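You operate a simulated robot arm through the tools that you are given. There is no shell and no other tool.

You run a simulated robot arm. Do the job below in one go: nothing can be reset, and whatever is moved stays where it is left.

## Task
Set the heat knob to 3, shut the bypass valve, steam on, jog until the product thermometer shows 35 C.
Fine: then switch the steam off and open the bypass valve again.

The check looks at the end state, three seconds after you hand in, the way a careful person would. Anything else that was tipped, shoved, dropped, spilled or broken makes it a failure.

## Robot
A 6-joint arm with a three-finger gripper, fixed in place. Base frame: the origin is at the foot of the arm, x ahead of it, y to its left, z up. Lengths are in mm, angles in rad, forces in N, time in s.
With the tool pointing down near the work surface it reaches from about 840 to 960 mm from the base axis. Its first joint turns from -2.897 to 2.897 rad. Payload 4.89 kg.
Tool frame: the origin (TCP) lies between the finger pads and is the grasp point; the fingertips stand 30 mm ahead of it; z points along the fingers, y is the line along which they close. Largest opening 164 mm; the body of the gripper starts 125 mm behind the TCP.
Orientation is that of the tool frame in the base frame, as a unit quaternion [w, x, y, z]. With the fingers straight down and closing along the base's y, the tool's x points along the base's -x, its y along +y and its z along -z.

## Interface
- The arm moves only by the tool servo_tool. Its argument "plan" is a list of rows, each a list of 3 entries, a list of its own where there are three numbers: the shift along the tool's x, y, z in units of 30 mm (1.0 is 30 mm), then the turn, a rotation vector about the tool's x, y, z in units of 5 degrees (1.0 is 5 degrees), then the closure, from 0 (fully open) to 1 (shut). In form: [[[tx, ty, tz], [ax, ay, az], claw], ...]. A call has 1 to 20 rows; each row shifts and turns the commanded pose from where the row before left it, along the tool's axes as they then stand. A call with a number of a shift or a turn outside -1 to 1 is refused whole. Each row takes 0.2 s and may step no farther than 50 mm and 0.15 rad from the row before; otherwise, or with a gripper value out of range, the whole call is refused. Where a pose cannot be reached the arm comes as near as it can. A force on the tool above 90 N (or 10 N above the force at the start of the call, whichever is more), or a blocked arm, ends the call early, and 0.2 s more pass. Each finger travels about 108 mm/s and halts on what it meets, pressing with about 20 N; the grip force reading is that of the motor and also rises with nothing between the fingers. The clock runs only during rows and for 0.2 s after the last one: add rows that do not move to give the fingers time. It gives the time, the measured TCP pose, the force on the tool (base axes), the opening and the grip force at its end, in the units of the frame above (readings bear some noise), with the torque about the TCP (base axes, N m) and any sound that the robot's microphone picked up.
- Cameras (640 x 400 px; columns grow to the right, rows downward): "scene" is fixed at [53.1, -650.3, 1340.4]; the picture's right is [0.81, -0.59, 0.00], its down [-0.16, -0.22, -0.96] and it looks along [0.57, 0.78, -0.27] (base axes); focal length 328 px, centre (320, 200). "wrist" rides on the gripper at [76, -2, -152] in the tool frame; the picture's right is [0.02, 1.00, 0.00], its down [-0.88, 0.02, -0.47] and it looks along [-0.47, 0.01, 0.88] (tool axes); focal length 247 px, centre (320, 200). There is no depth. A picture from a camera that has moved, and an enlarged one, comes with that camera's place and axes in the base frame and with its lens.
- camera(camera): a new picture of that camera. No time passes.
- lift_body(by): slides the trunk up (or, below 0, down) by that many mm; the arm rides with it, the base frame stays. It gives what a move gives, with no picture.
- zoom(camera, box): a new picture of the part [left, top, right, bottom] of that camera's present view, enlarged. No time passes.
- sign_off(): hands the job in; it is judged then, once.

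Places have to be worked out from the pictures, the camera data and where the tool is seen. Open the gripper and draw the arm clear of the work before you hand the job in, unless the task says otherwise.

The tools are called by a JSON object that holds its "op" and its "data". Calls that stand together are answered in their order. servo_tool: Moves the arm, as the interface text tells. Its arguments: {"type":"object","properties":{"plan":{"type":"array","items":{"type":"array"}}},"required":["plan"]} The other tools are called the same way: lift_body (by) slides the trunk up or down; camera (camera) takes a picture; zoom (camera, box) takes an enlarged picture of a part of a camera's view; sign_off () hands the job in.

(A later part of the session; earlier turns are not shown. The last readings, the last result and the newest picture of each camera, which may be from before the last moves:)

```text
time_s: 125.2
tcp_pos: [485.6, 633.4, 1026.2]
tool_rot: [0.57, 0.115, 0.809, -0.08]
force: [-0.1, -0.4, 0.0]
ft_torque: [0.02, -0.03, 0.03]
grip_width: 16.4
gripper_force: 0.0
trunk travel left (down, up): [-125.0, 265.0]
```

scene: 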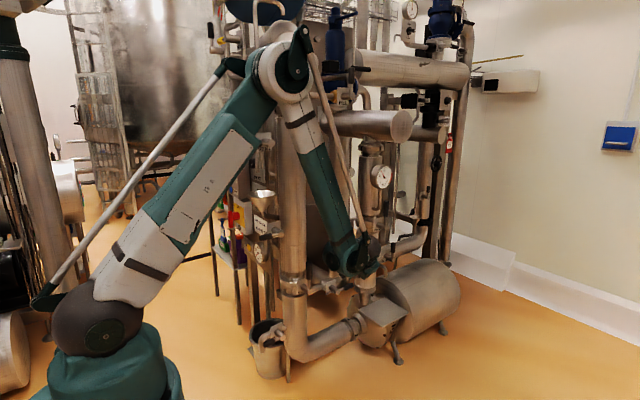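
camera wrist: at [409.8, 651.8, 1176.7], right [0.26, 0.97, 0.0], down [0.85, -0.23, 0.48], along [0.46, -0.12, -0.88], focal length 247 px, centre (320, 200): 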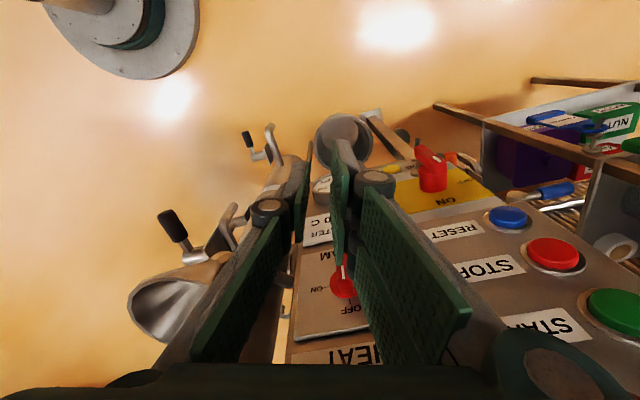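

Tracking well. Finish leveling with yaw to zero while easing forward.

{"op": "servo_tool", "data": {"plan": [[[0, 0, 0.2], [-0.535, -0.654, -0.096], 0.7], [[0, 0, 0.2], [-0.535, -0.654, -0.096], 0.7], [[0, 0, 0.2], [-0.535, -0.654, -0.096], 0.7], [[0, 0, 0.2], [-0.535, -0.654, -0.096], 0.7], [[0, 0, 0.2], [-0.535, -0.654, -0.096], 0.7], [[0, 0, 0.2], [-0.535, -0.654, -0.096], 0.7], [[0, 0, 0], [0, 0, 0], 0.7]]}}

{"op": "camera", "data": {"camera": "wrist"}}

{"op": "zoom", "data": {"camera": "wrist", "box": [240, 0, 380, 140]}}

```text
time_s: 126.8
tcp_pos: [519.5, 627.6, 1020.2]
tool_rot: [0.708, -0.002, 0.707, 0.001]
force: [-0.4, -0.4, -0.2]
ft_torque: [0.01, 0.02, -0.01]
grip_width: 49.2
gripper_force: 0.1
trunk travel left (down, up): [-125.0, 265.0]
```

```text
taken
camera wrist: at [367.8, 624.9, 942.0], right [0.0, 1.0, -0.02], down [-0.47, 0.02, 0.88], along [0.88, 0.01, 0.47], focal length 247 px, centre (320, 200)
```

wrist: 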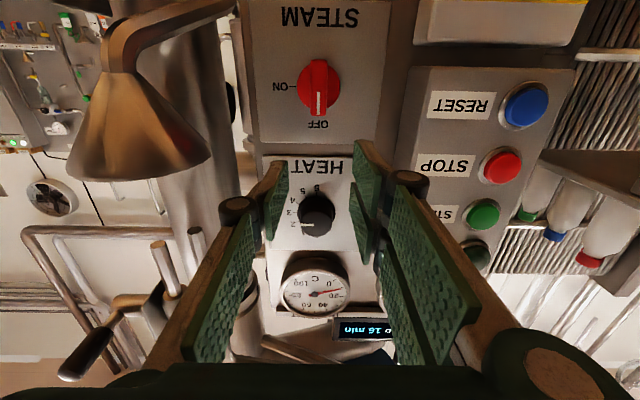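

```text
2.86 times, centred on (310, 70) of wrist
camera zoom: at [367.8, 624.9, 942.0], right [0.0, 1.0, -0.02], down [-0.47, 0.02, 0.88], along [0.88, 0.01, 0.47], focal length 706 px, centre (349, 571)
```

zoom: 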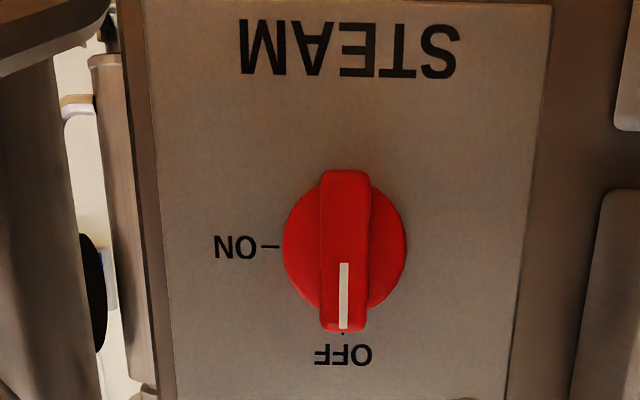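

STEAM switch: bar vertical (OFF), center ≈(y 624, z 957.5), bar ~17×52 mm, front at x≈612. I lower the trunk 62 mm to align vertically.

{"op": "lift_body", "data": {"by": -62}}

{"op": "servo_tool", "data": {"plan": [[[0, -0.1, 0.5], [0, 0, 0], 0.7], [[0, 0, 0.5], [0, 0, 0], 0.7], [[0, 0, 0], [0, 0, 0], 0.7]]}}

{"op": "camera", "data": {"camera": "wrist"}}

```text
time_s: 127.9
tcp_pos: [520.0, 626.6, 957.5]
tool_rot: [0.707, 0.0, 0.707, 0.0]
force: [-0.7, 0.4, 0.5]
ft_torque: [0.0, 0.0, 0.01]
grip_width: 49.3
gripper_force: 0.0
trunk travel left (down, up): [-63.0, 327.0]
```

```text
time_s: 128.7
tcp_pos: [549.9, 624.7, 956.9]
tool_rot: [0.707, -0.001, 0.707, 0.001]
force: [-0.7, -0.7, -0.2]
ft_torque: [-0.03, 0.02, -0.01]
grip_width: 49.1
gripper_force: 0.1
trunk travel left (down, up): [-63.0, 327.0]
```

```text
taken
camera wrist: at [397.7, 622.4, 880.0], right [0.0, 1.0, -0.02], down [-0.47, 0.02, 0.88], along [0.88, 0.01, 0.47], focal length 247 px, centre (320, 200)
```

wrist: 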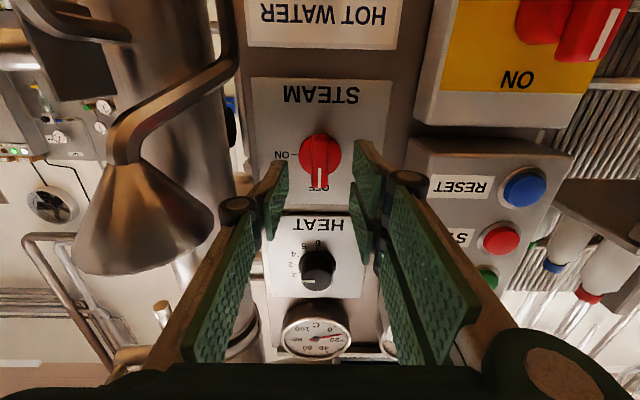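

{"op": "zoom", "data": {"camera": "wrist", "box": [270, 110, 370, 210]}}

```text
4.00 times, centred on (320, 160) of wrist
camera zoom: at [397.7, 622.4, 880.0], right [0.0, 1.0, -0.02], down [-0.47, 0.02, 0.88], along [0.88, 0.01, 0.47], focal length 988 px, centre (320, 360)
```

zoom: 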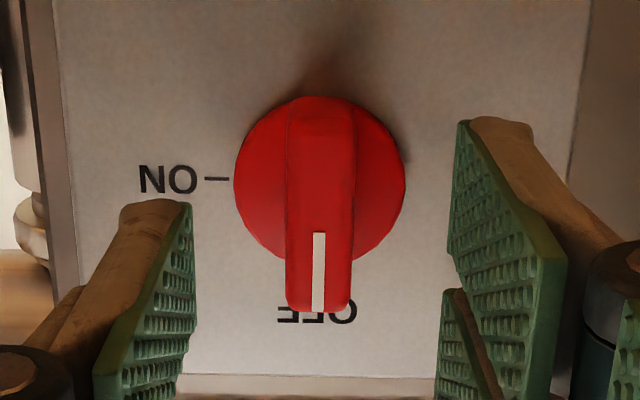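

Center confirmed at (624,958.7). Advance 52 mm and close on the bar.

{"op": "servo_tool", "data": {"plan": [[[-0.055, -0.02, 0.4], [0, 0, 0], 0.7], [[0, 0, 0.45], [0, 0, 0], 0.7], [[0, 0, 0.45], [0, 0, 0], 0.7], [[0, 0, 0.43], [0, 0, 0], 0.7], [[0, 0, 0], [0, 0, 0], 0.7]]}}

{"op": "servo_tool", "data": {"plan": [[[0, 0, 0], [0, 0, 0], 0.85], [[0, 0, 0], [0, 0, 0], 0.95], [[0, 0, 0], [0, 0, 0], 0.97], [[0, 0, 0], [0, 0, 0], 0.97]]}}

{"op": "zoom", "data": {"camera": "wrist", "box": [250, 90, 410, 250]}}

```text
time_s: 129.9
tcp_pos: [601.4, 625.3, 958.4]
tool_rot: [0.707, -0.001, 0.707, 0.001]
force: [-1.0, 0.5, 0.1]
ft_torque: [0.02, 0.02, -0.05]
grip_width: 49.3
gripper_force: 0.1
trunk travel left (down, up): [-63.0, 327.0]
```

```text
time_s: 130.9
tcp_pos: [601.7, 623.3, 958.4]
tool_rot: [0.708, -0.003, 0.707, 0.002]
force: [5.8, 8.3, 4.9]
ft_torque: [0.01, -0.08, 0.22]
grip_width: 15.6
gripper_force: 45.1
trunk travel left (down, up): [-63.0, 327.0]
```

```text
2.50 times, centred on (330, 170) of wrist
camera zoom: at [450.0, 622.4, 881.3], right [0.0, 1.0, -0.02], down [-0.47, 0.02, 0.88], along [0.88, 0.01, 0.47], focal length 617 px, centre (295, 275)
```

zoom: 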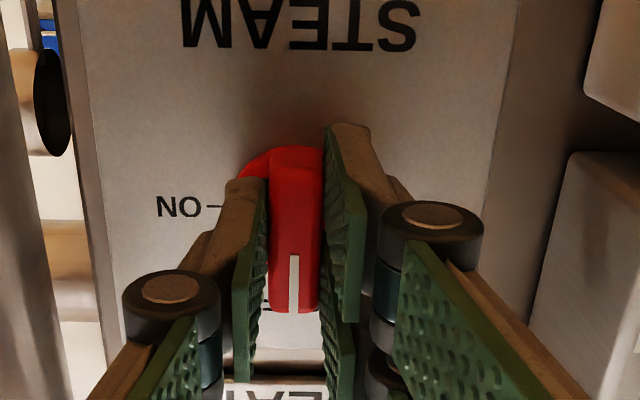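

Gripped the bar (15.6 mm). Turn clockwise, 45° first.

{"op": "servo_tool", "data": {"plan": [[[0, 0, 0], [0, 0, 1], 0.97], [[0, 0, 0], [0, 0, 1], 0.97], [[0, 0, 0], [0, 0, 1], 0.97], [[0, 0, 0], [0, 0, 1], 0.97], [[0, 0, 0], [0, 0, 1], 0.97], [[0, 0, 0], [0, 0, 1], 0.97], [[0, 0, 0], [0, 0, 1], 0.97], [[0, 0, 0], [0, 0, 1], 0.97], [[0, 0, 0], [0, 0, 1], 0.97]]}}

{"op": "zoom", "data": {"camera": "wrist", "box": [250, 90, 410, 250]}}

```text
time_s: 132.9
tcp_pos: [600.4, 627.3, 959.3]
tool_rot: [0.653, 0.269, 0.653, 0.272]
force: [28.6, 60.2, 40.9]
ft_torque: [-0.15, -0.99, 1.39]
grip_width: 15.8
gripper_force: 44.7
trunk travel left (down, up): [-63.0, 327.0]
```

```text
2.50 times, centred on (330, 170) of wrist
camera zoom: at [449.2, 677.8, 903.0], right [0.0, 0.72, 0.69], down [-0.47, -0.61, 0.64], along [0.88, -0.32, 0.34], focal length 617 px, centre (295, 275)
```

zoom: 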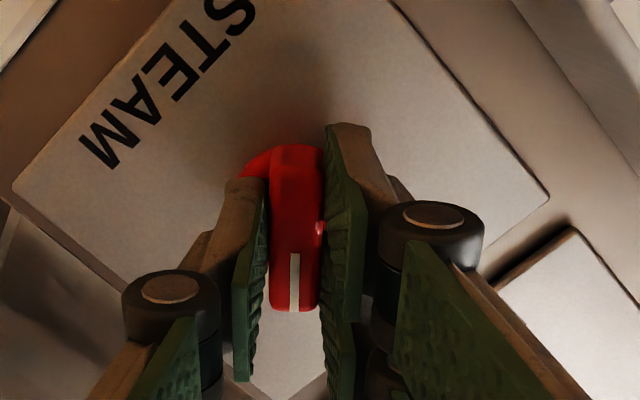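

Side force again along the closing axis; relieve it by shifting ~3.3 mm, then continue.

{"op": "servo_tool", "data": {"plan": [[[0, 0.06, 0], [0, 0, 0], 0.97], [[0, 0.05, 0], [0, 0, 0], 0.97], [[0, 0, 0], [0, 0, 0], 0.97]]}}

{"op": "servo_tool", "data": {"plan": [[[0, 0, 0], [0, 0, 1], 0.97], [[0, 0, 0], [0, 0, 1], 0.97], [[0, 0, 0], [0, 0, 1], 0.97], [[0, 0, 0], [0, 0, 1], 0.97]]}}

```text
time_s: 133.7
tcp_pos: [602.3, 626.8, 959.8]
tool_rot: [0.652, 0.27, 0.654, 0.271]
force: [-1.3, 25.8, -7.9]
ft_torque: [-0.03, 0.96, 1.43]
grip_width: 15.9
gripper_force: 45.4
trunk travel left (down, up): [-63.0, 327.0]
```

```text
time_s: 134.7
tcp_pos: [601.3, 626.3, 960.5]
tool_rot: [0.595, 0.379, 0.597, 0.381]
force: [-15.8, 2.9, -28.6]
ft_torque: [0.05, 0.84, 0.38]
grip_width: 16.0
gripper_force: 45.4
trunk travel left (down, up): [-63.0, 327.0]
```

{"op": "servo_tool", "data": {"plan": [[[0, -0.03, 0], [0, 0, 1], 0.97], [[0, 0, 0], [0, 0, 1], 0.97], [[0, 0, 0], [0, 0, 1], 0.97], [[0, 0, 0], [0, 0, 0.6], 0.97], [[0, 0, 0], [0, 0, 0], 0.97]]}}

{"op": "zoom", "data": {"camera": "wrist", "box": [250, 90, 410, 250]}}

```text
time_s: 135.9
tcp_pos: [599.7, 627.3, 961.3]
tool_rot: [0.53, 0.466, 0.533, 0.467]
force: [-18.3, 12.2, -9.5]
ft_torque: [0.05, 0.16, 0.15]
grip_width: 15.7
gripper_force: 44.9
trunk travel left (down, up): [-63.0, 327.0]
```

```text
2.50 times, centred on (330, 170) of wrist
camera zoom: at [449.2, 701.5, 948.8], right [0.0, 0.15, 0.99], down [-0.47, -0.87, 0.13], along [0.88, -0.47, 0.07], focal length 617 px, centre (295, 275)
```

zoom: 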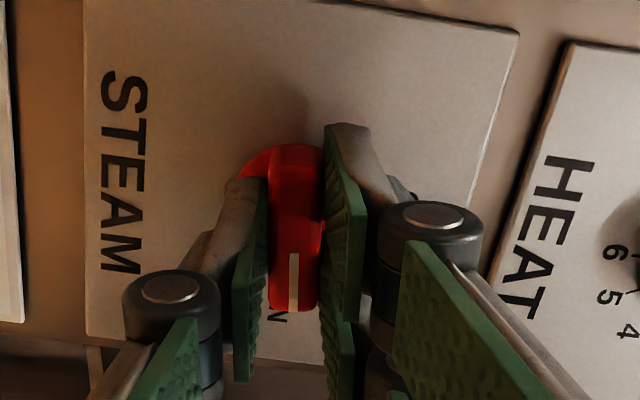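

At 82.6° with no limit flagged; try the last 8°.

{"op": "servo_tool", "data": {"plan": [[[0, 0, 0], [0, 0, 0.8], 0.97], [[0, 0, 0], [0, 0, 0.8], 0.97], [[0, 0, 0], [0, 0, 0], 0.97]]}}

```text
time_s: 136.7
tcp_pos: [602.6, 625.6, 962.6]
tool_rot: [0.51, 0.483, 0.542, 0.461]
force: [-31.9, 18.7, 9.3]
ft_torque: [0.05, -1.01, 0.55]
grip_width: 16.3
gripper_force: 44.9
out of reach, approached as far as the arm can: row 1, 2
trunk travel left (down, up): [-63.0, 327.0]
```

Release and look at where the bar ended.

{"op": "servo_tool", "data": {"plan": [[[0, 0, 0], [0, 0, 0], 0.8], [[0, 0, 0], [0, 0, 0], 0.7], [[0, 0, 0], [0, 0, 0], 0.7]]}}

{"op": "servo_tool", "data": {"plan": [[[0, 0, -0.5], [0, 0, 0], 0.7], [[0, 0, -0.5], [0, 0, 0], 0.7], [[0, 0, -0.5], [0, 0, 0], 0.7], [[0, 0, 0], [0, 0, 0], 0.7]]}}

{"op": "zoom", "data": {"camera": "wrist", "box": [250, 90, 410, 250]}}

```text
time_s: 137.5
tcp_pos: [604.3, 625.9, 960.4]
tool_rot: [0.51, 0.485, 0.541, 0.461]
force: [0.1, 0.8, 0.0]
ft_torque: [0.0, 0.0, 0.0]
grip_width: 49.2
gripper_force: 0.1
trunk travel left (down, up): [-63.0, 327.0]
```

```text
time_s: 138.5
tcp_pos: [555.3, 624.8, 962.2]
tool_rot: [0.51, 0.484, 0.542, 0.46]
force: [0.8, 0.2, 0.1]
ft_torque: [-0.01, 0.03, -0.02]
grip_width: 49.1
gripper_force: 0.0
trunk travel left (down, up): [-63.0, 327.0]
```

```text
2.50 times, centred on (330, 170) of wrist
camera zoom: at [403.4, 700.1, 960.5], right [0.06, 0.13, 0.99], down [-0.46, -0.88, 0.14], along [0.89, -0.46, 0.01], focal length 617 px, centre (295, 275)
```

zoom: 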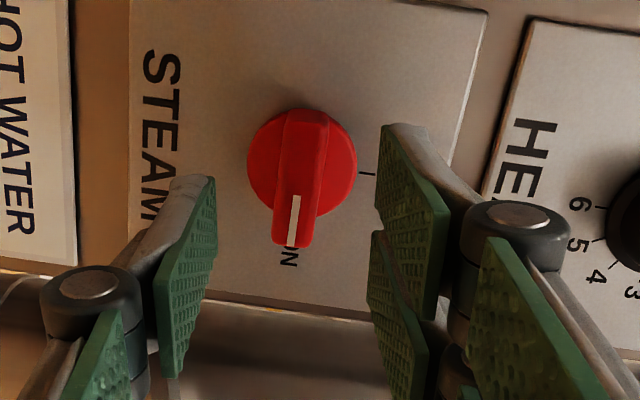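

The bar points at ON within about 3°. I roll back to level for a frontal check.

{"op": "servo_tool", "data": {"plan": [[[0, 0, 0], [0, 0, -1], 0.7], [[0, 0, 0], [0, 0, -1], 0.7], [[0, 0, 0], [0, 0, -1], 0.7], [[0, 0, 0], [0, 0, -1], 0.7], [[0, 0, 0], [0, 0, -1], 0.7], [[0, 0, 0], [0, 0, -1], 0.7], [[0, 0, 0], [0, 0, -1], 0.7], [[0, 0, 0], [0, 0, -1], 0.7], [[0, 0, 0], [0, 0, -1], 0.7], [[0, 0, 0], [0, 0, -1], 0.7], [[0, 0, 0], [0, 0, -1], 0.7], [[0, 0, 0], [0, 0, -1], 0.7], [[0, 0, 0], [0, 0, -1], 0.7], [[0, 0, 0], [0, 0, -1], 0.7], [[0, 0, 0], [0, 0, -1], 0.7], [[0, 0, 0], [0, 0, -1], 0.7], [[0, 0, 0], [0, 0, -0.8], 0.7], [[0, 0, 0], [0, 0, 0], 0.7]]}}

{"op": "camera", "data": {"camera": "wrist"}}

{"op": "zoom", "data": {"camera": "wrist", "box": [260, 90, 380, 210]}}

{"op": "zoom", "data": {"camera": "scene", "box": [215, 90, 285, 150]}}

```text
time_s: 142.3
tcp_pos: [557.0, 626.5, 961.8]
tool_rot: [0.687, -0.003, 0.727, 0.001]
force: [0.3, -0.1, -0.4]
ft_torque: [0.02, -0.03, 0.0]
grip_width: 49.4
gripper_force: 0.0
trunk travel left (down, up): [-63.0, 327.0]
```

```text
taken
camera wrist: at [401.0, 622.5, 894.0], right [-0.01, 1.0, -0.02], down [-0.42, 0.02, 0.91], along [0.91, 0.02, 0.42], focal length 247 px, centre (320, 200)
```

wrist: 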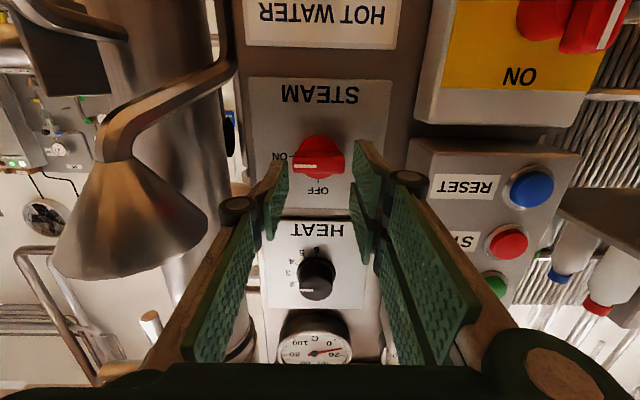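

```text
3.33 times, centred on (320, 150) of wrist
camera zoom: at [401.0, 622.5, 894.0], right [-0.01, 1.0, -0.02], down [-0.42, 0.02, 0.91], along [0.91, 0.02, 0.42], focal length 823 px, centre (320, 367)
```

zoom: 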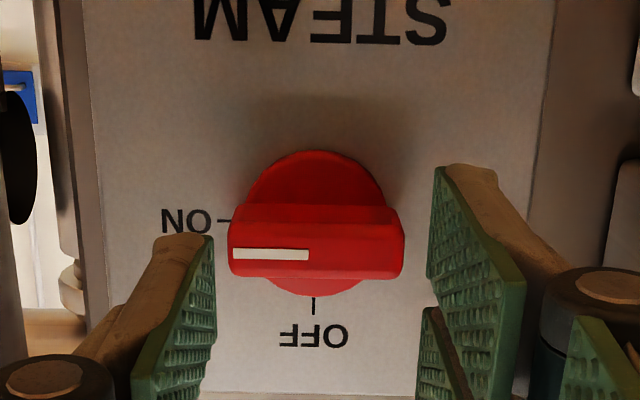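

```text
6.67 times, centred on (250, 120) of scene
camera zoom: at [53.1, -650.3, 1340.4], right [0.81, -0.59, 0.0], down [-0.16, -0.22, -0.96], along [0.57, 0.78, -0.27], focal length 2187 px, centre (787, 733)
```

zoom: 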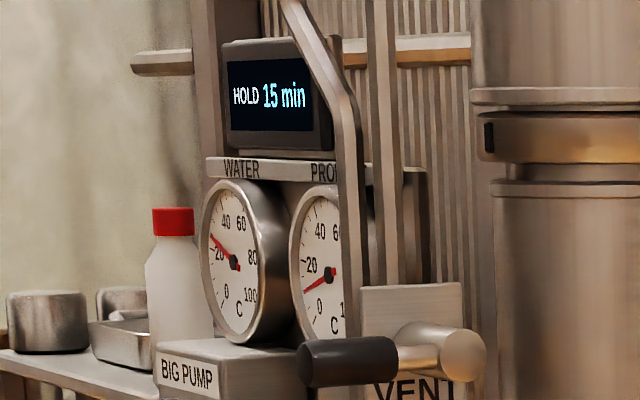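

STEAM is ON. PRODUCT still reads ~10. Next is JOG: lower the trunk fully, then weave down-left below the main switch to in front of the JOG button.

{"op": "servo_tool", "data": {"plan": [[[0, 0, -0.2], [0, -0.65, 0], 0.8], [[0, 0.4, -0.2], [0, 0, 0], 0.9], [[0, 0.4, 0], [0, 0, 0], 0.97], [[0, 0, 0], [0, 0, 0], 0.97]]}}

{"op": "lift_body", "data": {"by": -63}}

```text
time_s: 143.3
tcp_pos: [544.0, 650.1, 962.5]
tool_rot: [0.708, -0.003, 0.706, 0.001]
force: [-0.1, -0.9, 0.2]
ft_torque: [0.0, 0.02, 0.03]
grip_width: 4.8
gripper_force: 0.0
trunk travel left (down, up): [-63.0, 327.0]
```

```text
time_s: 144.3
tcp_pos: [545.1, 649.6, 899.5]
tool_rot: [0.708, -0.003, 0.706, 0.001]
force: [0.4, -0.8, -0.4]
ft_torque: [-0.01, -0.02, 0.0]
grip_width: 4.9
gripper_force: 0.1
trunk travel left (down, up): [0.0, 390.0]
```

Now down and left to about (548,680,790), then look.

{"op": "servo_tool", "data": {"plan": [[[0.6, 0.2, 0.02], [0, 0, 0], 1], [[0.6, 0.2, 0.02], [0, 0, 0], 1], [[0.6, 0.2, 0.02], [0, 0, 0], 1], [[0.6, 0.2, 0.02], [0, 0, 0], 1], [[0.6, 0.2, 0.02], [0, 0, 0], 1], [[0.6, 0, 0], [0, 0, 0], 1], [[0, 0, 0], [0, 0, 0], 1]]}}

{"op": "camera", "data": {"camera": "wrist"}}

```text
time_s: 145.9
tcp_pos: [548.0, 679.0, 792.3]
tool_rot: [0.708, -0.004, 0.706, 0.002]
force: [-0.3, 0.2, 0.2]
ft_torque: [0.01, 0.06, -0.02]
grip_width: 0.0
gripper_force: 20.1
trunk travel left (down, up): [0.0, 390.0]
```

```text
taken
camera wrist: at [396.4, 675.9, 714.0], right [-0.01, 1.0, -0.02], down [-0.47, 0.02, 0.88], along [0.88, 0.02, 0.47], focal length 247 px, centre (320, 200)
```

wrist: 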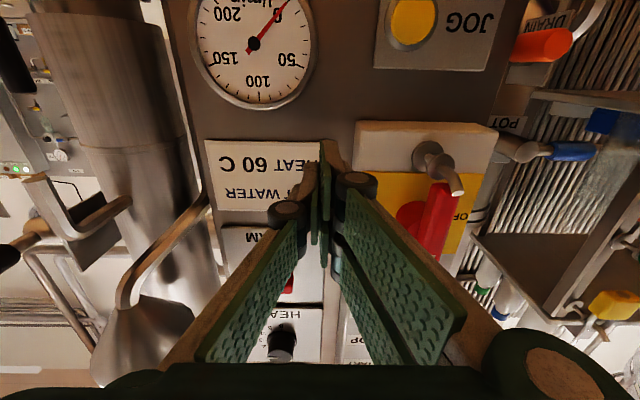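

JOG button triangulates to ≈(636,751,681); a hook near (555,778,790) and the orange DRAIN handle are to be kept clear. Move to (560,751,681).

{"op": "servo_tool", "data": {"plan": [[[0.74, 0.48, 0.08], [0, 0, 0], 1], [[0.74, 0.48, 0.08], [0, 0, 0], 1], [[0.74, 0.48, 0.08], [0, 0, 0], 1], [[0.74, 0.48, 0.08], [0, 0, 0], 1], [[0.74, 0.48, 0.08], [0, 0, 0], 1], [[0, 0, 0], [0, 0, 0], 1]]}}

{"op": "camera", "data": {"camera": "wrist"}}

{"op": "zoom", "data": {"camera": "scene", "box": [205, 215, 285, 275]}}

```text
time_s: 147.3
tcp_pos: [558.5, 750.9, 679.0]
tool_rot: [0.708, -0.003, 0.707, 0.002]
force: [0.8, 0.8, 1.3]
ft_torque: [0.03, 0.06, 0.02]
grip_width: 0.4
gripper_force: 20.0
trunk travel left (down, up): [0.0, 390.0]
```

```text
taken
camera wrist: at [408.2, 748.2, 601.7], right [-0.01, 1.0, -0.02], down [-0.47, 0.02, 0.88], along [0.88, 0.02, 0.47], focal length 247 px, centre (320, 200)
```

wrist: 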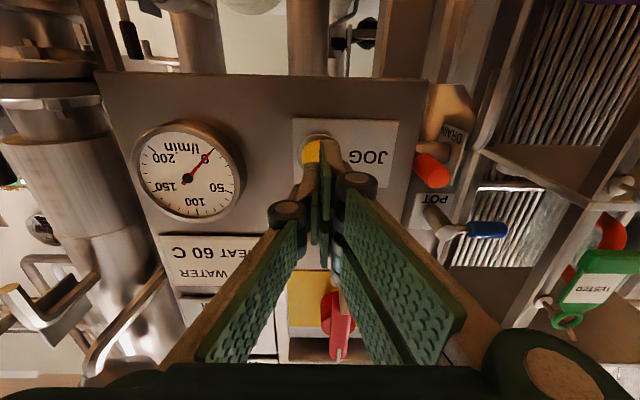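

```text
6.67 times, centred on (245, 245) of scene
camera zoom: at [53.1, -650.3, 1340.4], right [0.81, -0.59, 0.0], down [-0.16, -0.22, -0.96], along [0.57, 0.78, -0.27], focal length 2187 px, centre (820, -100)
```

zoom: 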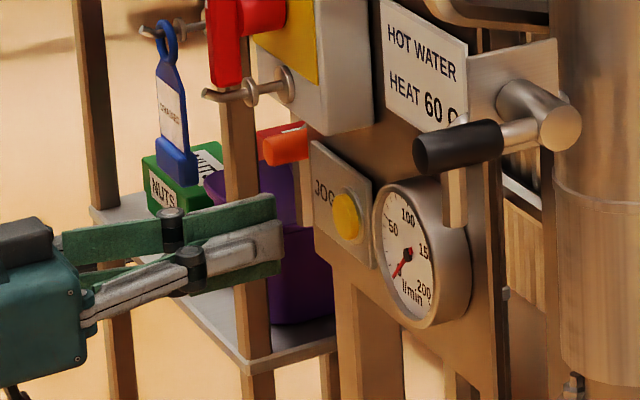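

{"op": "zoom", "data": {"camera": "wrist", "box": [270, 100, 390, 220]}}

```text
3.33 times, centred on (330, 160) of wrist
camera zoom: at [408.2, 748.2, 601.7], right [-0.01, 1.0, -0.02], down [-0.47, 0.02, 0.88], along [0.88, 0.02, 0.47], focal length 823 px, centre (287, 333)
```

zoom: 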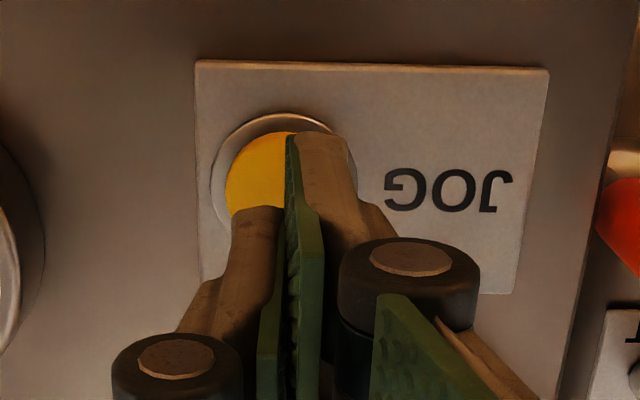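

Button center at (y 751, z 676). Approach slowly until contact.

{"op": "servo_tool", "data": {"plan": [[[0.1, 0.01, 0.4], [0, 0, 0], 1], [[0, 0, 0.4], [0, 0, 0], 1], [[0, 0, 0.3], [0, 0, 0], 1], [[0, 0, 0], [0, 0, 0], 1]]}}

{"op": "zoom", "data": {"camera": "scene", "box": [225, 225, 265, 255]}}

{"op": "zoom", "data": {"camera": "scene", "box": [225, 105, 275, 145]}}

```text
time_s: 148.3
tcp_pos: [592.0, 752.7, 677.8]
tool_rot: [0.708, -0.003, 0.706, 0.0]
force: [-0.1, 0.0, 0.4]
ft_torque: [-0.02, 0.02, 0.0]
grip_width: 0.0
gripper_force: 20.1
trunk travel left (down, up): [0.0, 390.0]
```

```text
13.33 times, centred on (245, 240) of scene
camera zoom: at [53.1, -650.3, 1340.4], right [0.81, -0.59, 0.0], down [-0.16, -0.22, -0.96], along [0.57, 0.78, -0.27], focal length 4373 px, centre (1320, -333)
```

zoom: 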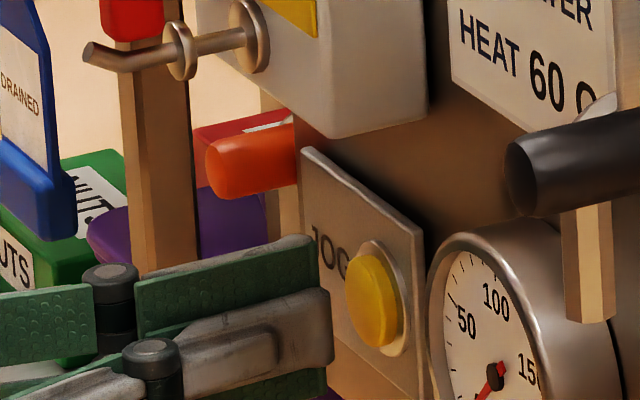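

```text
10.00 times, centred on (250, 125) of scene
camera zoom: at [53.1, -650.3, 1340.4], right [0.81, -0.59, 0.0], down [-0.16, -0.22, -0.96], along [0.57, 0.78, -0.27], focal length 3280 px, centre (1020, 950)
```

zoom: 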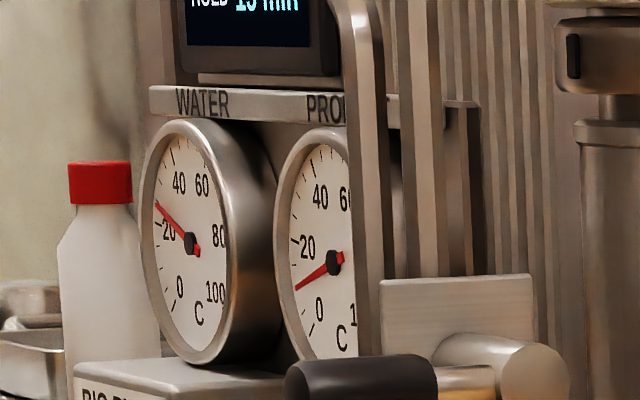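

Aligned with the button. Press in small increments, reading force and the thermometer.

{"op": "servo_tool", "data": {"plan": [[[0, 0, 0.17], [0, 0, 0], 1], [[0, 0, 0], [0, 0, 0], 1]]}}

{"op": "zoom", "data": {"camera": "scene", "box": [225, 225, 265, 255]}}

```text
time_s: 148.9
tcp_pos: [597.5, 751.4, 678.4]
tool_rot: [0.708, -0.003, 0.707, 0.001]
force: [0.2, -0.4, -0.6]
ft_torque: [-0.01, 0.03, -0.03]
grip_width: 0.0
gripper_force: 19.7
trunk travel left (down, up): [0.0, 390.0]
```

```text
13.33 times, centred on (245, 240) of scene
camera zoom: at [53.1, -650.3, 1340.4], right [0.81, -0.59, 0.0], down [-0.16, -0.22, -0.96], along [0.57, 0.78, -0.27], focal length 4373 px, centre (1320, -333)
```

zoom: 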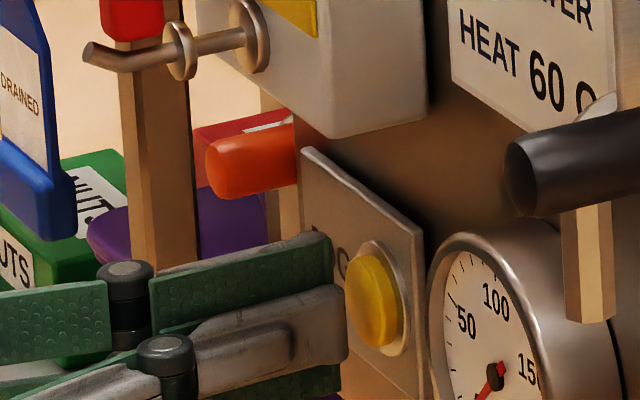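

{"op": "servo_tool", "data": {"plan": [[[0, 0, 0.17], [0, 0, 0], 1], [[0, 0, 0], [0, 0, 0], 1]]}}

{"op": "zoom", "data": {"camera": "scene", "box": [225, 225, 265, 255]}}

```text
time_s: 149.5
tcp_pos: [601.3, 751.3, 676.7]
tool_rot: [0.708, -0.004, 0.706, 0.001]
force: [-0.8, -0.2, -0.1]
ft_torque: [0.0, 0.0, 0.0]
grip_width: 0.0
gripper_force: 20.2
trunk travel left (down, up): [0.0, 390.0]
```

```text
13.33 times, centred on (245, 240) of scene
camera zoom: at [53.1, -650.3, 1340.4], right [0.81, -0.59, 0.0], down [-0.16, -0.22, -0.96], along [0.57, 0.78, -0.27], focal length 4373 px, centre (1320, -333)
```

zoom: 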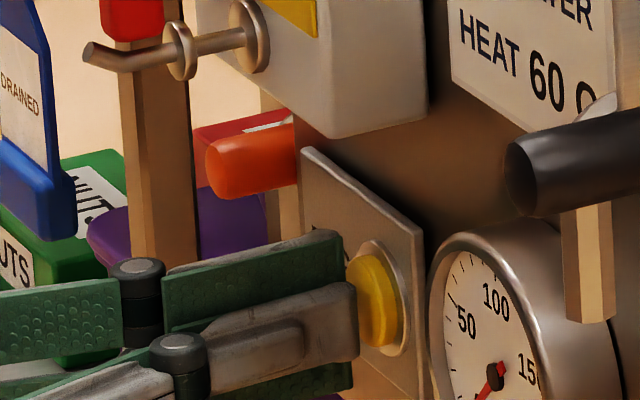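

{"op": "servo_tool", "data": {"plan": [[[0, 0, 0.13], [0, 0, 0], 1], [[0, 0, 0], [0, 0, 0], 1]]}}

{"op": "zoom", "data": {"camera": "scene", "box": [225, 225, 265, 255]}}

{"op": "zoom", "data": {"camera": "scene", "box": [225, 105, 275, 145]}}

```text
time_s: 150.1
tcp_pos: [605.9, 750.8, 678.3]
tool_rot: [0.708, -0.003, 0.706, 0.001]
force: [0.9, 0.2, 0.7]
ft_torque: [0.01, -0.01, 0.0]
grip_width: 0.0
gripper_force: 20.5
trunk travel left (down, up): [0.0, 390.0]
```

```text
13.33 times, centred on (245, 240) of scene
camera zoom: at [53.1, -650.3, 1340.4], right [0.81, -0.59, 0.0], down [-0.16, -0.22, -0.96], along [0.57, 0.78, -0.27], focal length 4373 px, centre (1320, -333)
```

zoom: 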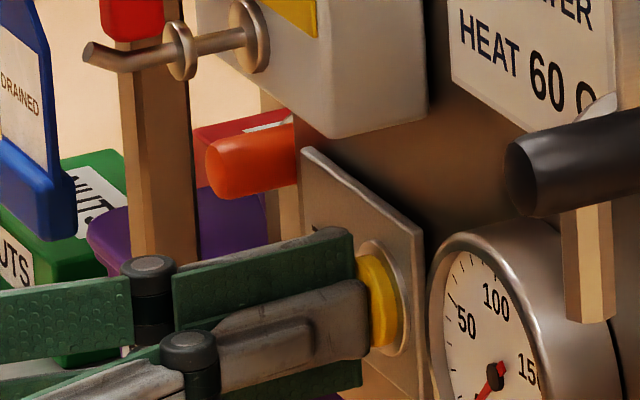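

```text
10.00 times, centred on (250, 125) of scene
camera zoom: at [53.1, -650.3, 1340.4], right [0.81, -0.59, 0.0], down [-0.16, -0.22, -0.96], along [0.57, 0.78, -0.27], focal length 3280 px, centre (1020, 950)
```

zoom: 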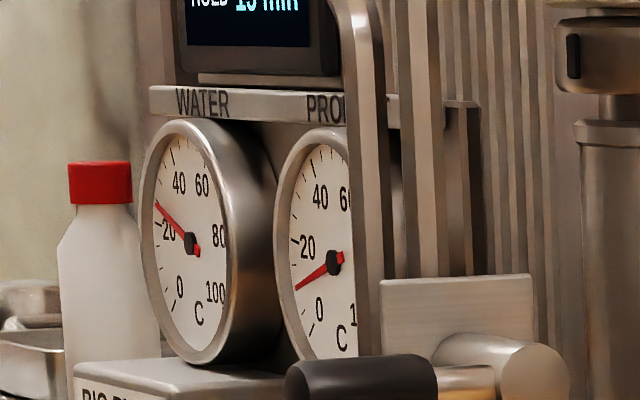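

{"op": "servo_tool", "data": {"plan": [[[0, 0, 0.13], [0, 0, 0], 1], [[0, 0, 0], [0, 0, 0], 1]]}}

{"op": "zoom", "data": {"camera": "scene", "box": [225, 225, 265, 255]}}

{"op": "zoom", "data": {"camera": "scene", "box": [225, 105, 275, 145]}}

```text
time_s: 150.7
tcp_pos: [609.9, 752.7, 677.7]
tool_rot: [0.708, -0.003, 0.706, 0.0]
force: [-3.0, -0.4, -0.3]
ft_torque: [0.01, 0.02, 0.02]
grip_width: 5.9
gripper_force: 45.3
trunk travel left (down, up): [0.0, 390.0]
heard: click
```

```text
13.33 times, centred on (245, 240) of scene
camera zoom: at [53.1, -650.3, 1340.4], right [0.81, -0.59, 0.0], down [-0.16, -0.22, -0.96], along [0.57, 0.78, -0.27], focal length 4373 px, centre (1320, -333)
```

zoom: 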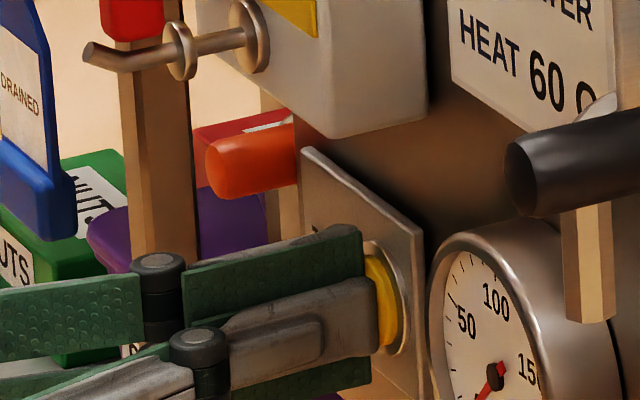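

```text
10.00 times, centred on (250, 125) of scene
camera zoom: at [53.1, -650.3, 1340.4], right [0.81, -0.59, 0.0], down [-0.16, -0.22, -0.96], along [0.57, 0.78, -0.27], focal length 3280 px, centre (1020, 950)
```

zoom: 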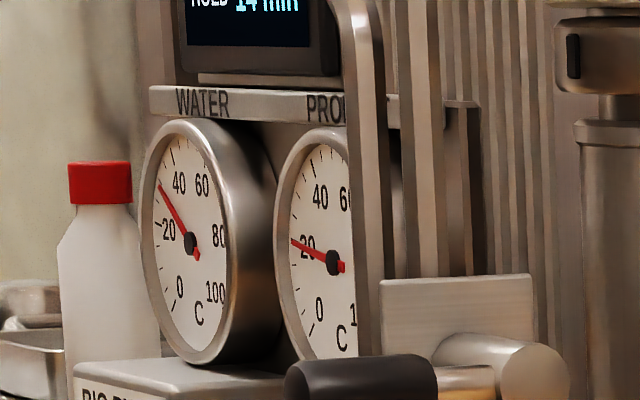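

Click: PRODUCT jumped from about 10 to 20, so the effect is quick. I release at once to see whether it's per-press or time-based.

{"op": "servo_tool", "data": {"plan": [[[0, 0, -0.25], [0, 0, 0], 1]]}}

{"op": "zoom", "data": {"camera": "scene", "box": [225, 105, 275, 145]}}

{"op": "zoom", "data": {"camera": "scene", "box": [225, 225, 265, 255]}}

```text
time_s: 151.1
tcp_pos: [604.5, 749.8, 676.8]
tool_rot: [0.708, -0.003, 0.706, 0.0]
force: [-0.1, 0.6, -0.6]
ft_torque: [0.03, 0.02, 0.0]
grip_width: 0.0
gripper_force: 44.3
trunk travel left (down, up): [0.0, 390.0]
```

```text
10.00 times, centred on (250, 125) of scene
camera zoom: at [53.1, -650.3, 1340.4], right [0.81, -0.59, 0.0], down [-0.16, -0.22, -0.96], along [0.57, 0.78, -0.27], focal length 3280 px, centre (1020, 950)
```

zoom: 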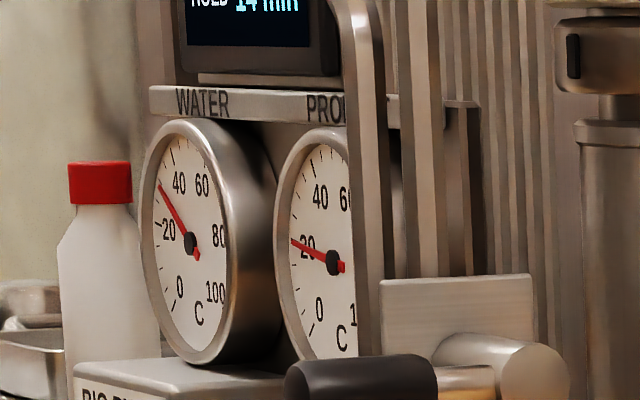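

```text
13.33 times, centred on (245, 240) of scene
camera zoom: at [53.1, -650.3, 1340.4], right [0.81, -0.59, 0.0], down [-0.16, -0.22, -0.96], along [0.57, 0.78, -0.27], focal length 4373 px, centre (1320, -333)
```

zoom: 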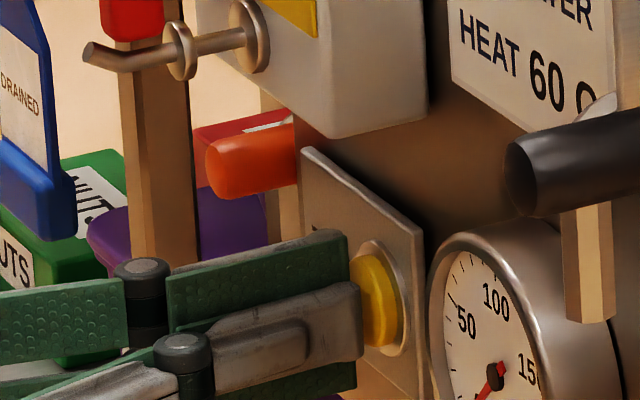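

The reading holds at ~19–20 after release, so each press adds a fixed step (~8). Press again once.

{"op": "servo_tool", "data": {"plan": [[[0, 0, 0.25], [0, 0, 0], 1]]}}

{"op": "zoom", "data": {"camera": "scene", "box": [225, 105, 275, 145]}}

```text
time_s: 151.5
tcp_pos: [609.3, 752.3, 677.9]
tool_rot: [0.708, -0.002, 0.706, 0.0]
force: [-2.1, -0.8, -0.2]
ft_torque: [-0.04, -0.04, -0.02]
grip_width: 6.1
gripper_force: 45.3
trunk travel left (down, up): [0.0, 390.0]
heard: click
```

```text
10.00 times, centred on (250, 125) of scene
camera zoom: at [53.1, -650.3, 1340.4], right [0.81, -0.59, 0.0], down [-0.16, -0.22, -0.96], along [0.57, 0.78, -0.27], focal length 3280 px, centre (1020, 950)
```

zoom: 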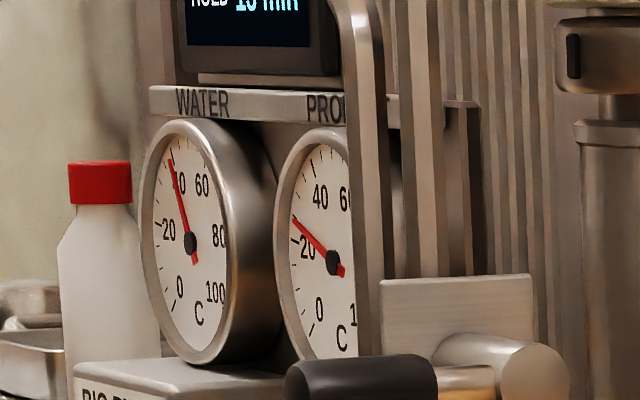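

PRODUCT ≈27 now. Release and verify it holds.

{"op": "servo_tool", "data": {"plan": [[[0, 0, -0.25], [0, 0, 0], 1]]}}

{"op": "zoom", "data": {"camera": "scene", "box": [245, 115, 265, 135]}}

```text
time_s: 151.9
tcp_pos: [603.3, 751.4, 677.5]
tool_rot: [0.708, -0.003, 0.706, 0.001]
force: [0.4, -0.7, -0.2]
ft_torque: [0.02, -0.03, 0.02]
grip_width: 0.0
gripper_force: 44.6
trunk travel left (down, up): [0.0, 390.0]
```

```text
16.00 times, centred on (255, 125) of scene
camera zoom: at [53.1, -650.3, 1340.4], right [0.81, -0.59, 0.0], down [-0.16, -0.22, -0.96], along [0.57, 0.78, -0.27], focal length 5248 px, centre (1360, 1400)
```

zoom: 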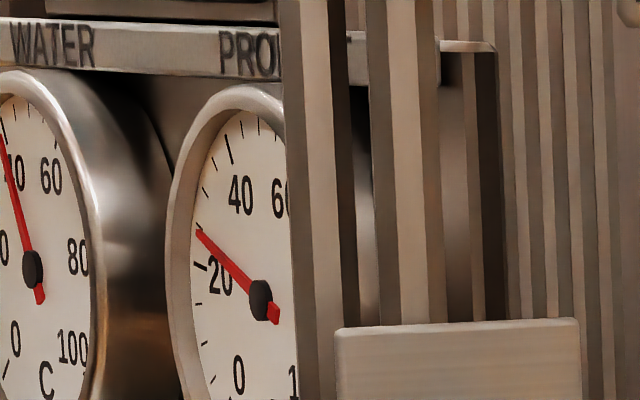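

Holds ≈26–27. One more press.

{"op": "servo_tool", "data": {"plan": [[[0, 0, 0.25], [0, 0, 0], 1]]}}

{"op": "zoom", "data": {"camera": "scene", "box": [245, 115, 265, 135]}}

```text
time_s: 152.3
tcp_pos: [609.9, 750.9, 678.4]
tool_rot: [0.708, -0.003, 0.706, 0.001]
force: [-3.5, -0.9, 0.7]
ft_torque: [0.0, 0.01, -0.01]
grip_width: 6.1
gripper_force: 45.3
trunk travel left (down, up): [0.0, 390.0]
heard: click
```

```text
16.00 times, centred on (255, 125) of scene
camera zoom: at [53.1, -650.3, 1340.4], right [0.81, -0.59, 0.0], down [-0.16, -0.22, -0.96], along [0.57, 0.78, -0.27], focal length 5248 px, centre (1360, 1400)
```

zoom: 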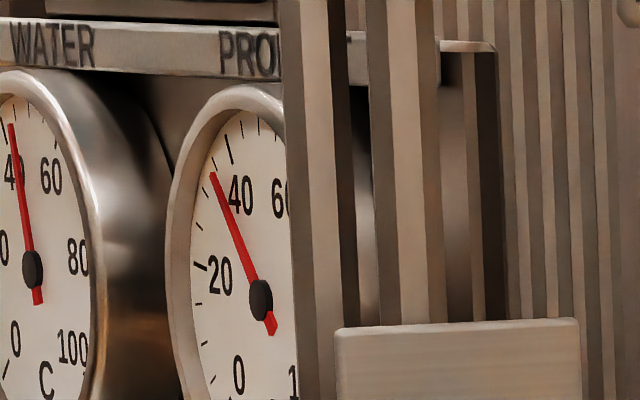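

PRODUCT now around 34–35. Release and back off; I'll read it frontally with the wrist camera on the way to the STEAM switch.

{"op": "servo_tool", "data": {"plan": [[[0, 0, -0.4], [0, 0, 0], 1], [[0, 0, -0.6], [0, 0, 0], 1], [[0, 0, -0.6], [0, 0, 0], 1], [[-0.74, -0.48, -0.08], [0, 0, 0], 1], [[-0.74, -0.48, -0.08], [0, 0, 0], 1], [[-0.74, -0.48, -0.08], [0, 0, 0], 1], [[-0.74, -0.48, -0.08], [0, 0, 0], 1], [[-0.74, -0.48, -0.08], [0, 0, 0], 1], [[0, 0, 0], [0, 0, 0], 1]]}}

{"op": "camera", "data": {"camera": "wrist"}}

```text
time_s: 154.3
tcp_pos: [550.6, 680.3, 789.3]
tool_rot: [0.708, -0.003, 0.707, 0.001]
force: [-0.3, 0.6, -0.3]
ft_torque: [-0.02, -0.06, -0.06]
grip_width: 0.2
gripper_force: 45.2
trunk travel left (down, up): [0.0, 390.0]
```

```text
taken
camera wrist: at [399.4, 677.3, 711.7], right [-0.01, 1.0, -0.02], down [-0.47, 0.02, 0.88], along [0.88, 0.02, 0.47], focal length 247 px, centre (320, 200)
```

wrist: 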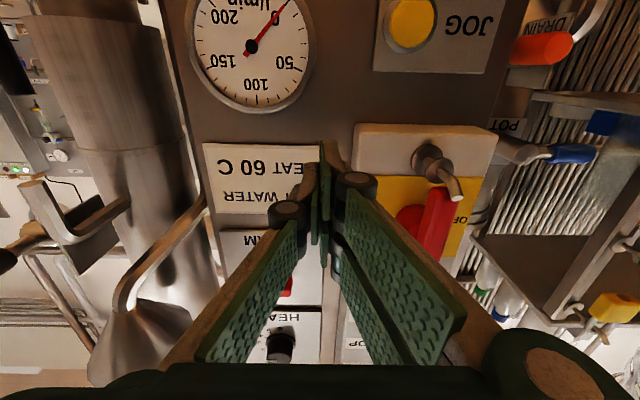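

Reverse the earlier path: up to z≈899, then raise the trunk.

{"op": "servo_tool", "data": {"plan": [[[-0.6, 0, 0], [0, 0, 0], 1], [[-0.6, -0.2, -0.04], [0, 0, 0], 1], [[-0.6, -0.2, -0.04], [0, 0, 0], 1], [[-0.6, -0.2, -0.04], [0, 0, 0], 1], [[-0.6, -0.2, -0.04], [0, 0, 0], 1], [[-0.6, -0.2, -0.04], [0, 0, 0], 0.9], [[0, 0, 0], [0, 0, 0], 0.7]]}}

{"op": "lift_body", "data": {"by": 63}}

{"op": "camera", "data": {"camera": "wrist"}}

{"op": "zoom", "data": {"camera": "wrist", "box": [250, 270, 370, 370]}}

```text
time_s: 155.9
tcp_pos: [545.1, 649.8, 897.4]
tool_rot: [0.708, -0.002, 0.706, 0.0]
force: [0.1, -0.4, 0.1]
ft_torque: [0.02, -0.02, -0.08]
grip_width: 48.9
gripper_force: 0.2
trunk travel left (down, up): [0.0, 390.0]
```

```text
time_s: 156.9
tcp_pos: [545.3, 650.5, 959.7]
tool_rot: [0.708, -0.004, 0.706, 0.001]
force: [-0.7, -0.2, 0.3]
ft_torque: [0.0, -0.02, -0.01]
grip_width: 49.3
gripper_force: 0.2
trunk travel left (down, up): [-63.0, 327.0]
```

```text
taken
camera wrist: at [393.6, 647.0, 882.5], right [-0.01, 1.0, -0.02], down [-0.47, 0.02, 0.88], along [0.88, 0.02, 0.47], focal length 247 px, centre (320, 200)
```

wrist: 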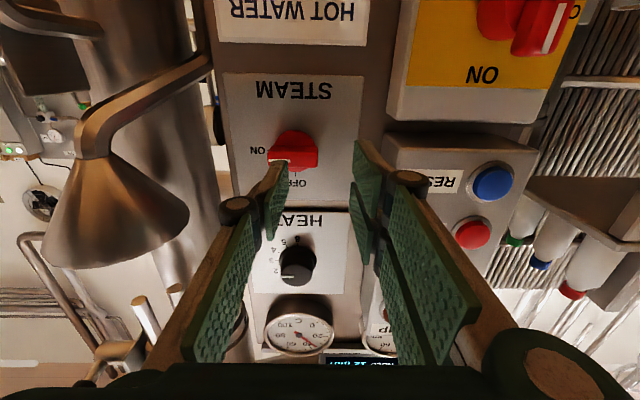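

```text
4.00 times, centred on (310, 320) of wrist
camera zoom: at [393.6, 647.0, 882.5], right [-0.01, 1.0, -0.02], down [-0.47, 0.02, 0.88], along [0.88, 0.02, 0.47], focal length 988 px, centre (360, -280)
```

zoom: 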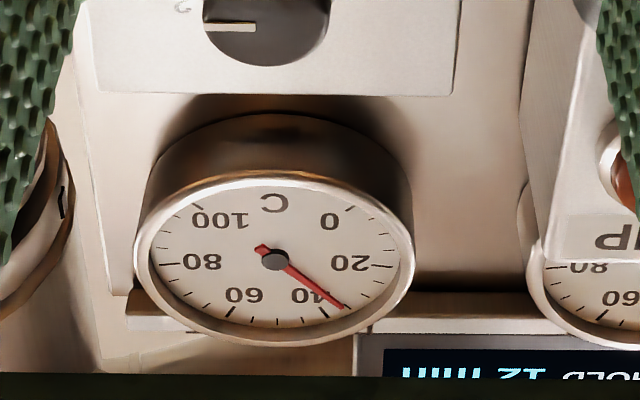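

PRODUCT needle points at 35 C (one mark below 40). Now STEAM off: align with the switch and roll to match the bar.

{"op": "servo_tool", "data": {"plan": [[[0.02, -0.45, 0.15], [0, 0, 0], 0.7], [[0, -0.42, 0.15], [0, 0, 0], 0.7], [[0, 0, 0], [0, 0, 1], 0.7], [[0, 0, 0], [0, 0, 1], 0.7], [[0, 0, 0], [0, 0, 1], 0.7], [[0, 0, 0], [0, 0, 1], 0.7], [[0, 0, 0], [0, 0, 1], 0.7], [[0, 0, 0], [0, 0, 1], 0.7], [[0, 0, 0], [0, 0, 1], 0.7], [[0, 0, 0], [0, 0, 1], 0.7], [[0, 0, 0], [0, 0, 1], 0.7], [[0, 0, 0], [0, 0, 1], 0.7], [[0, 0, 0], [0, 0, 1], 0.7], [[0, 0, 0], [0, 0, 1], 0.7], [[0, 0, 0], [0, 0, 1], 0.7], [[0, 0, 0], [0, 0, 1], 0.7], [[0, 0, 0], [0, 0, 1], 0.7], [[0, 0, 0], [0, 0, 1], 0.7], [[0, 0, 0], [0, 0, 0.4], 0.7], [[0, 0, 0], [0, 0, 0], 0.7]]}}

{"op": "zoom", "data": {"camera": "wrist", "box": [240, 80, 420, 260]}}

```text
time_s: 161.1
tcp_pos: [554.2, 623.3, 959.8]
tool_rot: [0.533, 0.463, 0.535, 0.465]
force: [-0.4, -0.2, -1.0]
ft_torque: [0.0, 0.01, -0.02]
grip_width: 49.4
gripper_force: 0.0
trunk travel left (down, up): [-63.0, 327.0]
```

```text
2.22 times, centred on (330, 170) of wrist
camera zoom: at [401.8, 697.9, 946.2], right [0.0, 0.16, 0.99], down [-0.47, -0.87, 0.14], along [0.88, -0.46, 0.08], focal length 549 px, centre (298, 267)
```

zoom: 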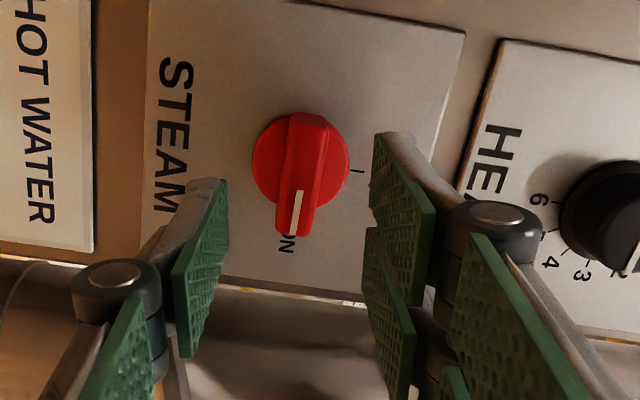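

Aligned. Advance and grip the bar.

{"op": "servo_tool", "data": {"plan": [[[0, 0, 0.5], [0, 0, 0], 0.7], [[0, 0, 0.5], [0, 0, 0], 0.7], [[0, 0, 0.55], [0, 0, 0], 0.7], [[0, 0, 0], [0, 0, 0], 0.7], [[0, 0, 0], [0, 0, 0], 0.85], [[0, 0, 0], [0, 0, 0], 0.95], [[0, 0, 0], [0, 0, 0], 0.97], [[0, 0, 0], [0, 0, 0], 0.97]]}}

{"op": "zoom", "data": {"camera": "wrist", "box": [250, 90, 410, 250]}}

```text
time_s: 162.9
tcp_pos: [600.3, 623.8, 961.0]
tool_rot: [0.533, 0.462, 0.535, 0.465]
force: [10.3, 8.6, 11.4]
ft_torque: [0.03, -0.31, 0.29]
grip_width: 16.0
gripper_force: 44.7
trunk travel left (down, up): [-63.0, 327.0]
```

```text
2.50 times, centred on (330, 170) of wrist
camera zoom: at [449.0, 698.4, 947.4], right [0.0, 0.16, 0.99], down [-0.47, -0.87, 0.14], along [0.88, -0.46, 0.08], focal length 617 px, centre (295, 275)
```

zoom: 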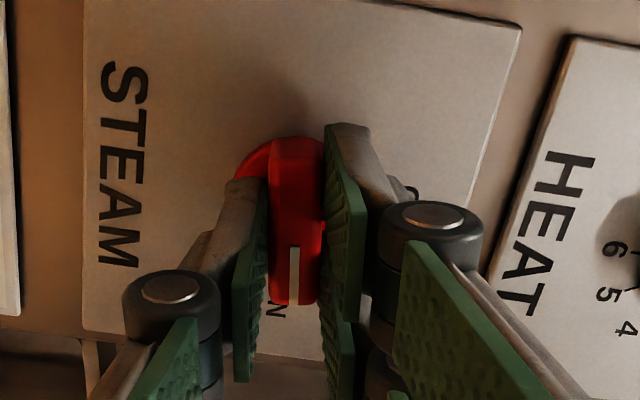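

{"op": "servo_tool", "data": {"plan": [[[0, 0, 0], [0, 0, -1], 0.97], [[0, 0, 0], [0, 0, -1], 0.97], [[0, 0, 0], [0, 0, -1], 0.97], [[0, 0, 0], [0, 0, -1], 0.97], [[0, 0, 0], [0, 0, -1], 0.97]]}}

{"op": "servo_tool", "data": {"plan": [[[0, 0, 0], [0, 0, 0], 0.97], [[0, 0, 0], [0, 0, 0], 0.97]]}}

```text
time_s: 164.1
tcp_pos: [601.5, 623.0, 961.0]
tool_rot: [0.622, 0.334, 0.622, 0.338]
force: [24.0, 20.7, 40.8]
ft_torque: [0.04, -0.66, 1.03]
grip_width: 15.9
gripper_force: 45.0
trunk travel left (down, up): [-63.0, 327.0]
```

```text
time_s: 164.7
tcp_pos: [601.9, 624.8, 961.3]
tool_rot: [0.621, 0.335, 0.622, 0.338]
force: [30.5, 27.5, 49.4]
ft_torque: [0.05, -1.29, 0.43]
grip_width: 15.8
gripper_force: 44.9
trunk travel left (down, up): [-63.0, 327.0]
```

{"op": "servo_tool", "data": {"plan": [[[0, 0.09, 0], [0, 0, 0], 0.97], [[0, 0, 0], [0, 0, -1], 0.97], [[0, 0, 0], [0, 0, -1], 0.97], [[0, 0, 0], [0, 0, -1], 0.97], [[0, 0, 0], [0, 0, -1], 0.97], [[0, 0, 0], [0, 0, 0], 0.97]]}}

```text
time_s: 166.1
tcp_pos: [600.6, 623.8, 961.0]
tool_rot: [0.671, 0.222, 0.671, 0.226]
force: [5.6, -16.6, -8.3]
ft_torque: [0.0, 0.3, -0.46]
grip_width: 16.0
gripper_force: 45.0
trunk travel left (down, up): [-63.0, 327.0]
```

{"op": "servo_tool", "data": {"plan": [[[0, -0.03, 0], [0, 0, -1], 0.97], [[0, 0, 0], [0, 0, -1], 0.97], [[0, 0, 0], [0, 0, -1], 0.97], [[0, 0, 0], [0, 0, -1], 0.97], [[0, 0, 0], [0, 0, 0], 0.97]]}}

{"op": "servo_tool", "data": {"plan": [[[0, 0, 0], [0, 0, -1], 0.97], [[0, 0, 0], [0, 0, -1], 0.97], [[0, 0, 0], [0, 0, -1], 0.97], [[0, 0, 0], [0, 0, -0.5], 0.97], [[0, 0, 0], [0, 0, 0], 0.97]]}}

{"op": "zoom", "data": {"camera": "wrist", "box": [250, 90, 410, 250]}}

```text
time_s: 167.3
tcp_pos: [600.7, 624.8, 961.7]
tool_rot: [0.7, 0.102, 0.699, 0.107]
force: [-16.7, -23.9, -16.6]
ft_torque: [0.02, 1.08, -0.41]
grip_width: 16.1
gripper_force: 45.0
trunk travel left (down, up): [-63.0, 327.0]
```

```text
time_s: 168.5
tcp_pos: [600.8, 624.6, 962.4]
tool_rot: [0.708, -0.007, 0.707, -0.002]
force: [-11.4, -18.5, -22.6]
ft_torque: [0.56, 0.95, -0.47]
grip_width: 15.7
gripper_force: 44.7
trunk travel left (down, up): [-63.0, 327.0]
```

```text
2.50 times, centred on (330, 170) of wrist
camera zoom: at [449.4, 621.1, 884.0], right [-0.01, 1.0, -0.03], down [-0.47, 0.03, 0.88], along [0.88, 0.02, 0.47], focal length 617 px, centre (295, 275)
```

zoom: 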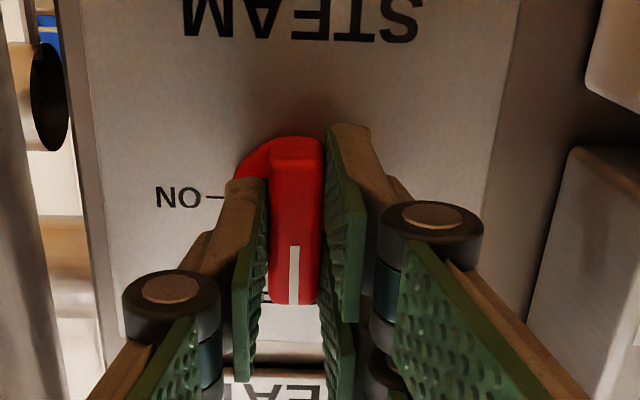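

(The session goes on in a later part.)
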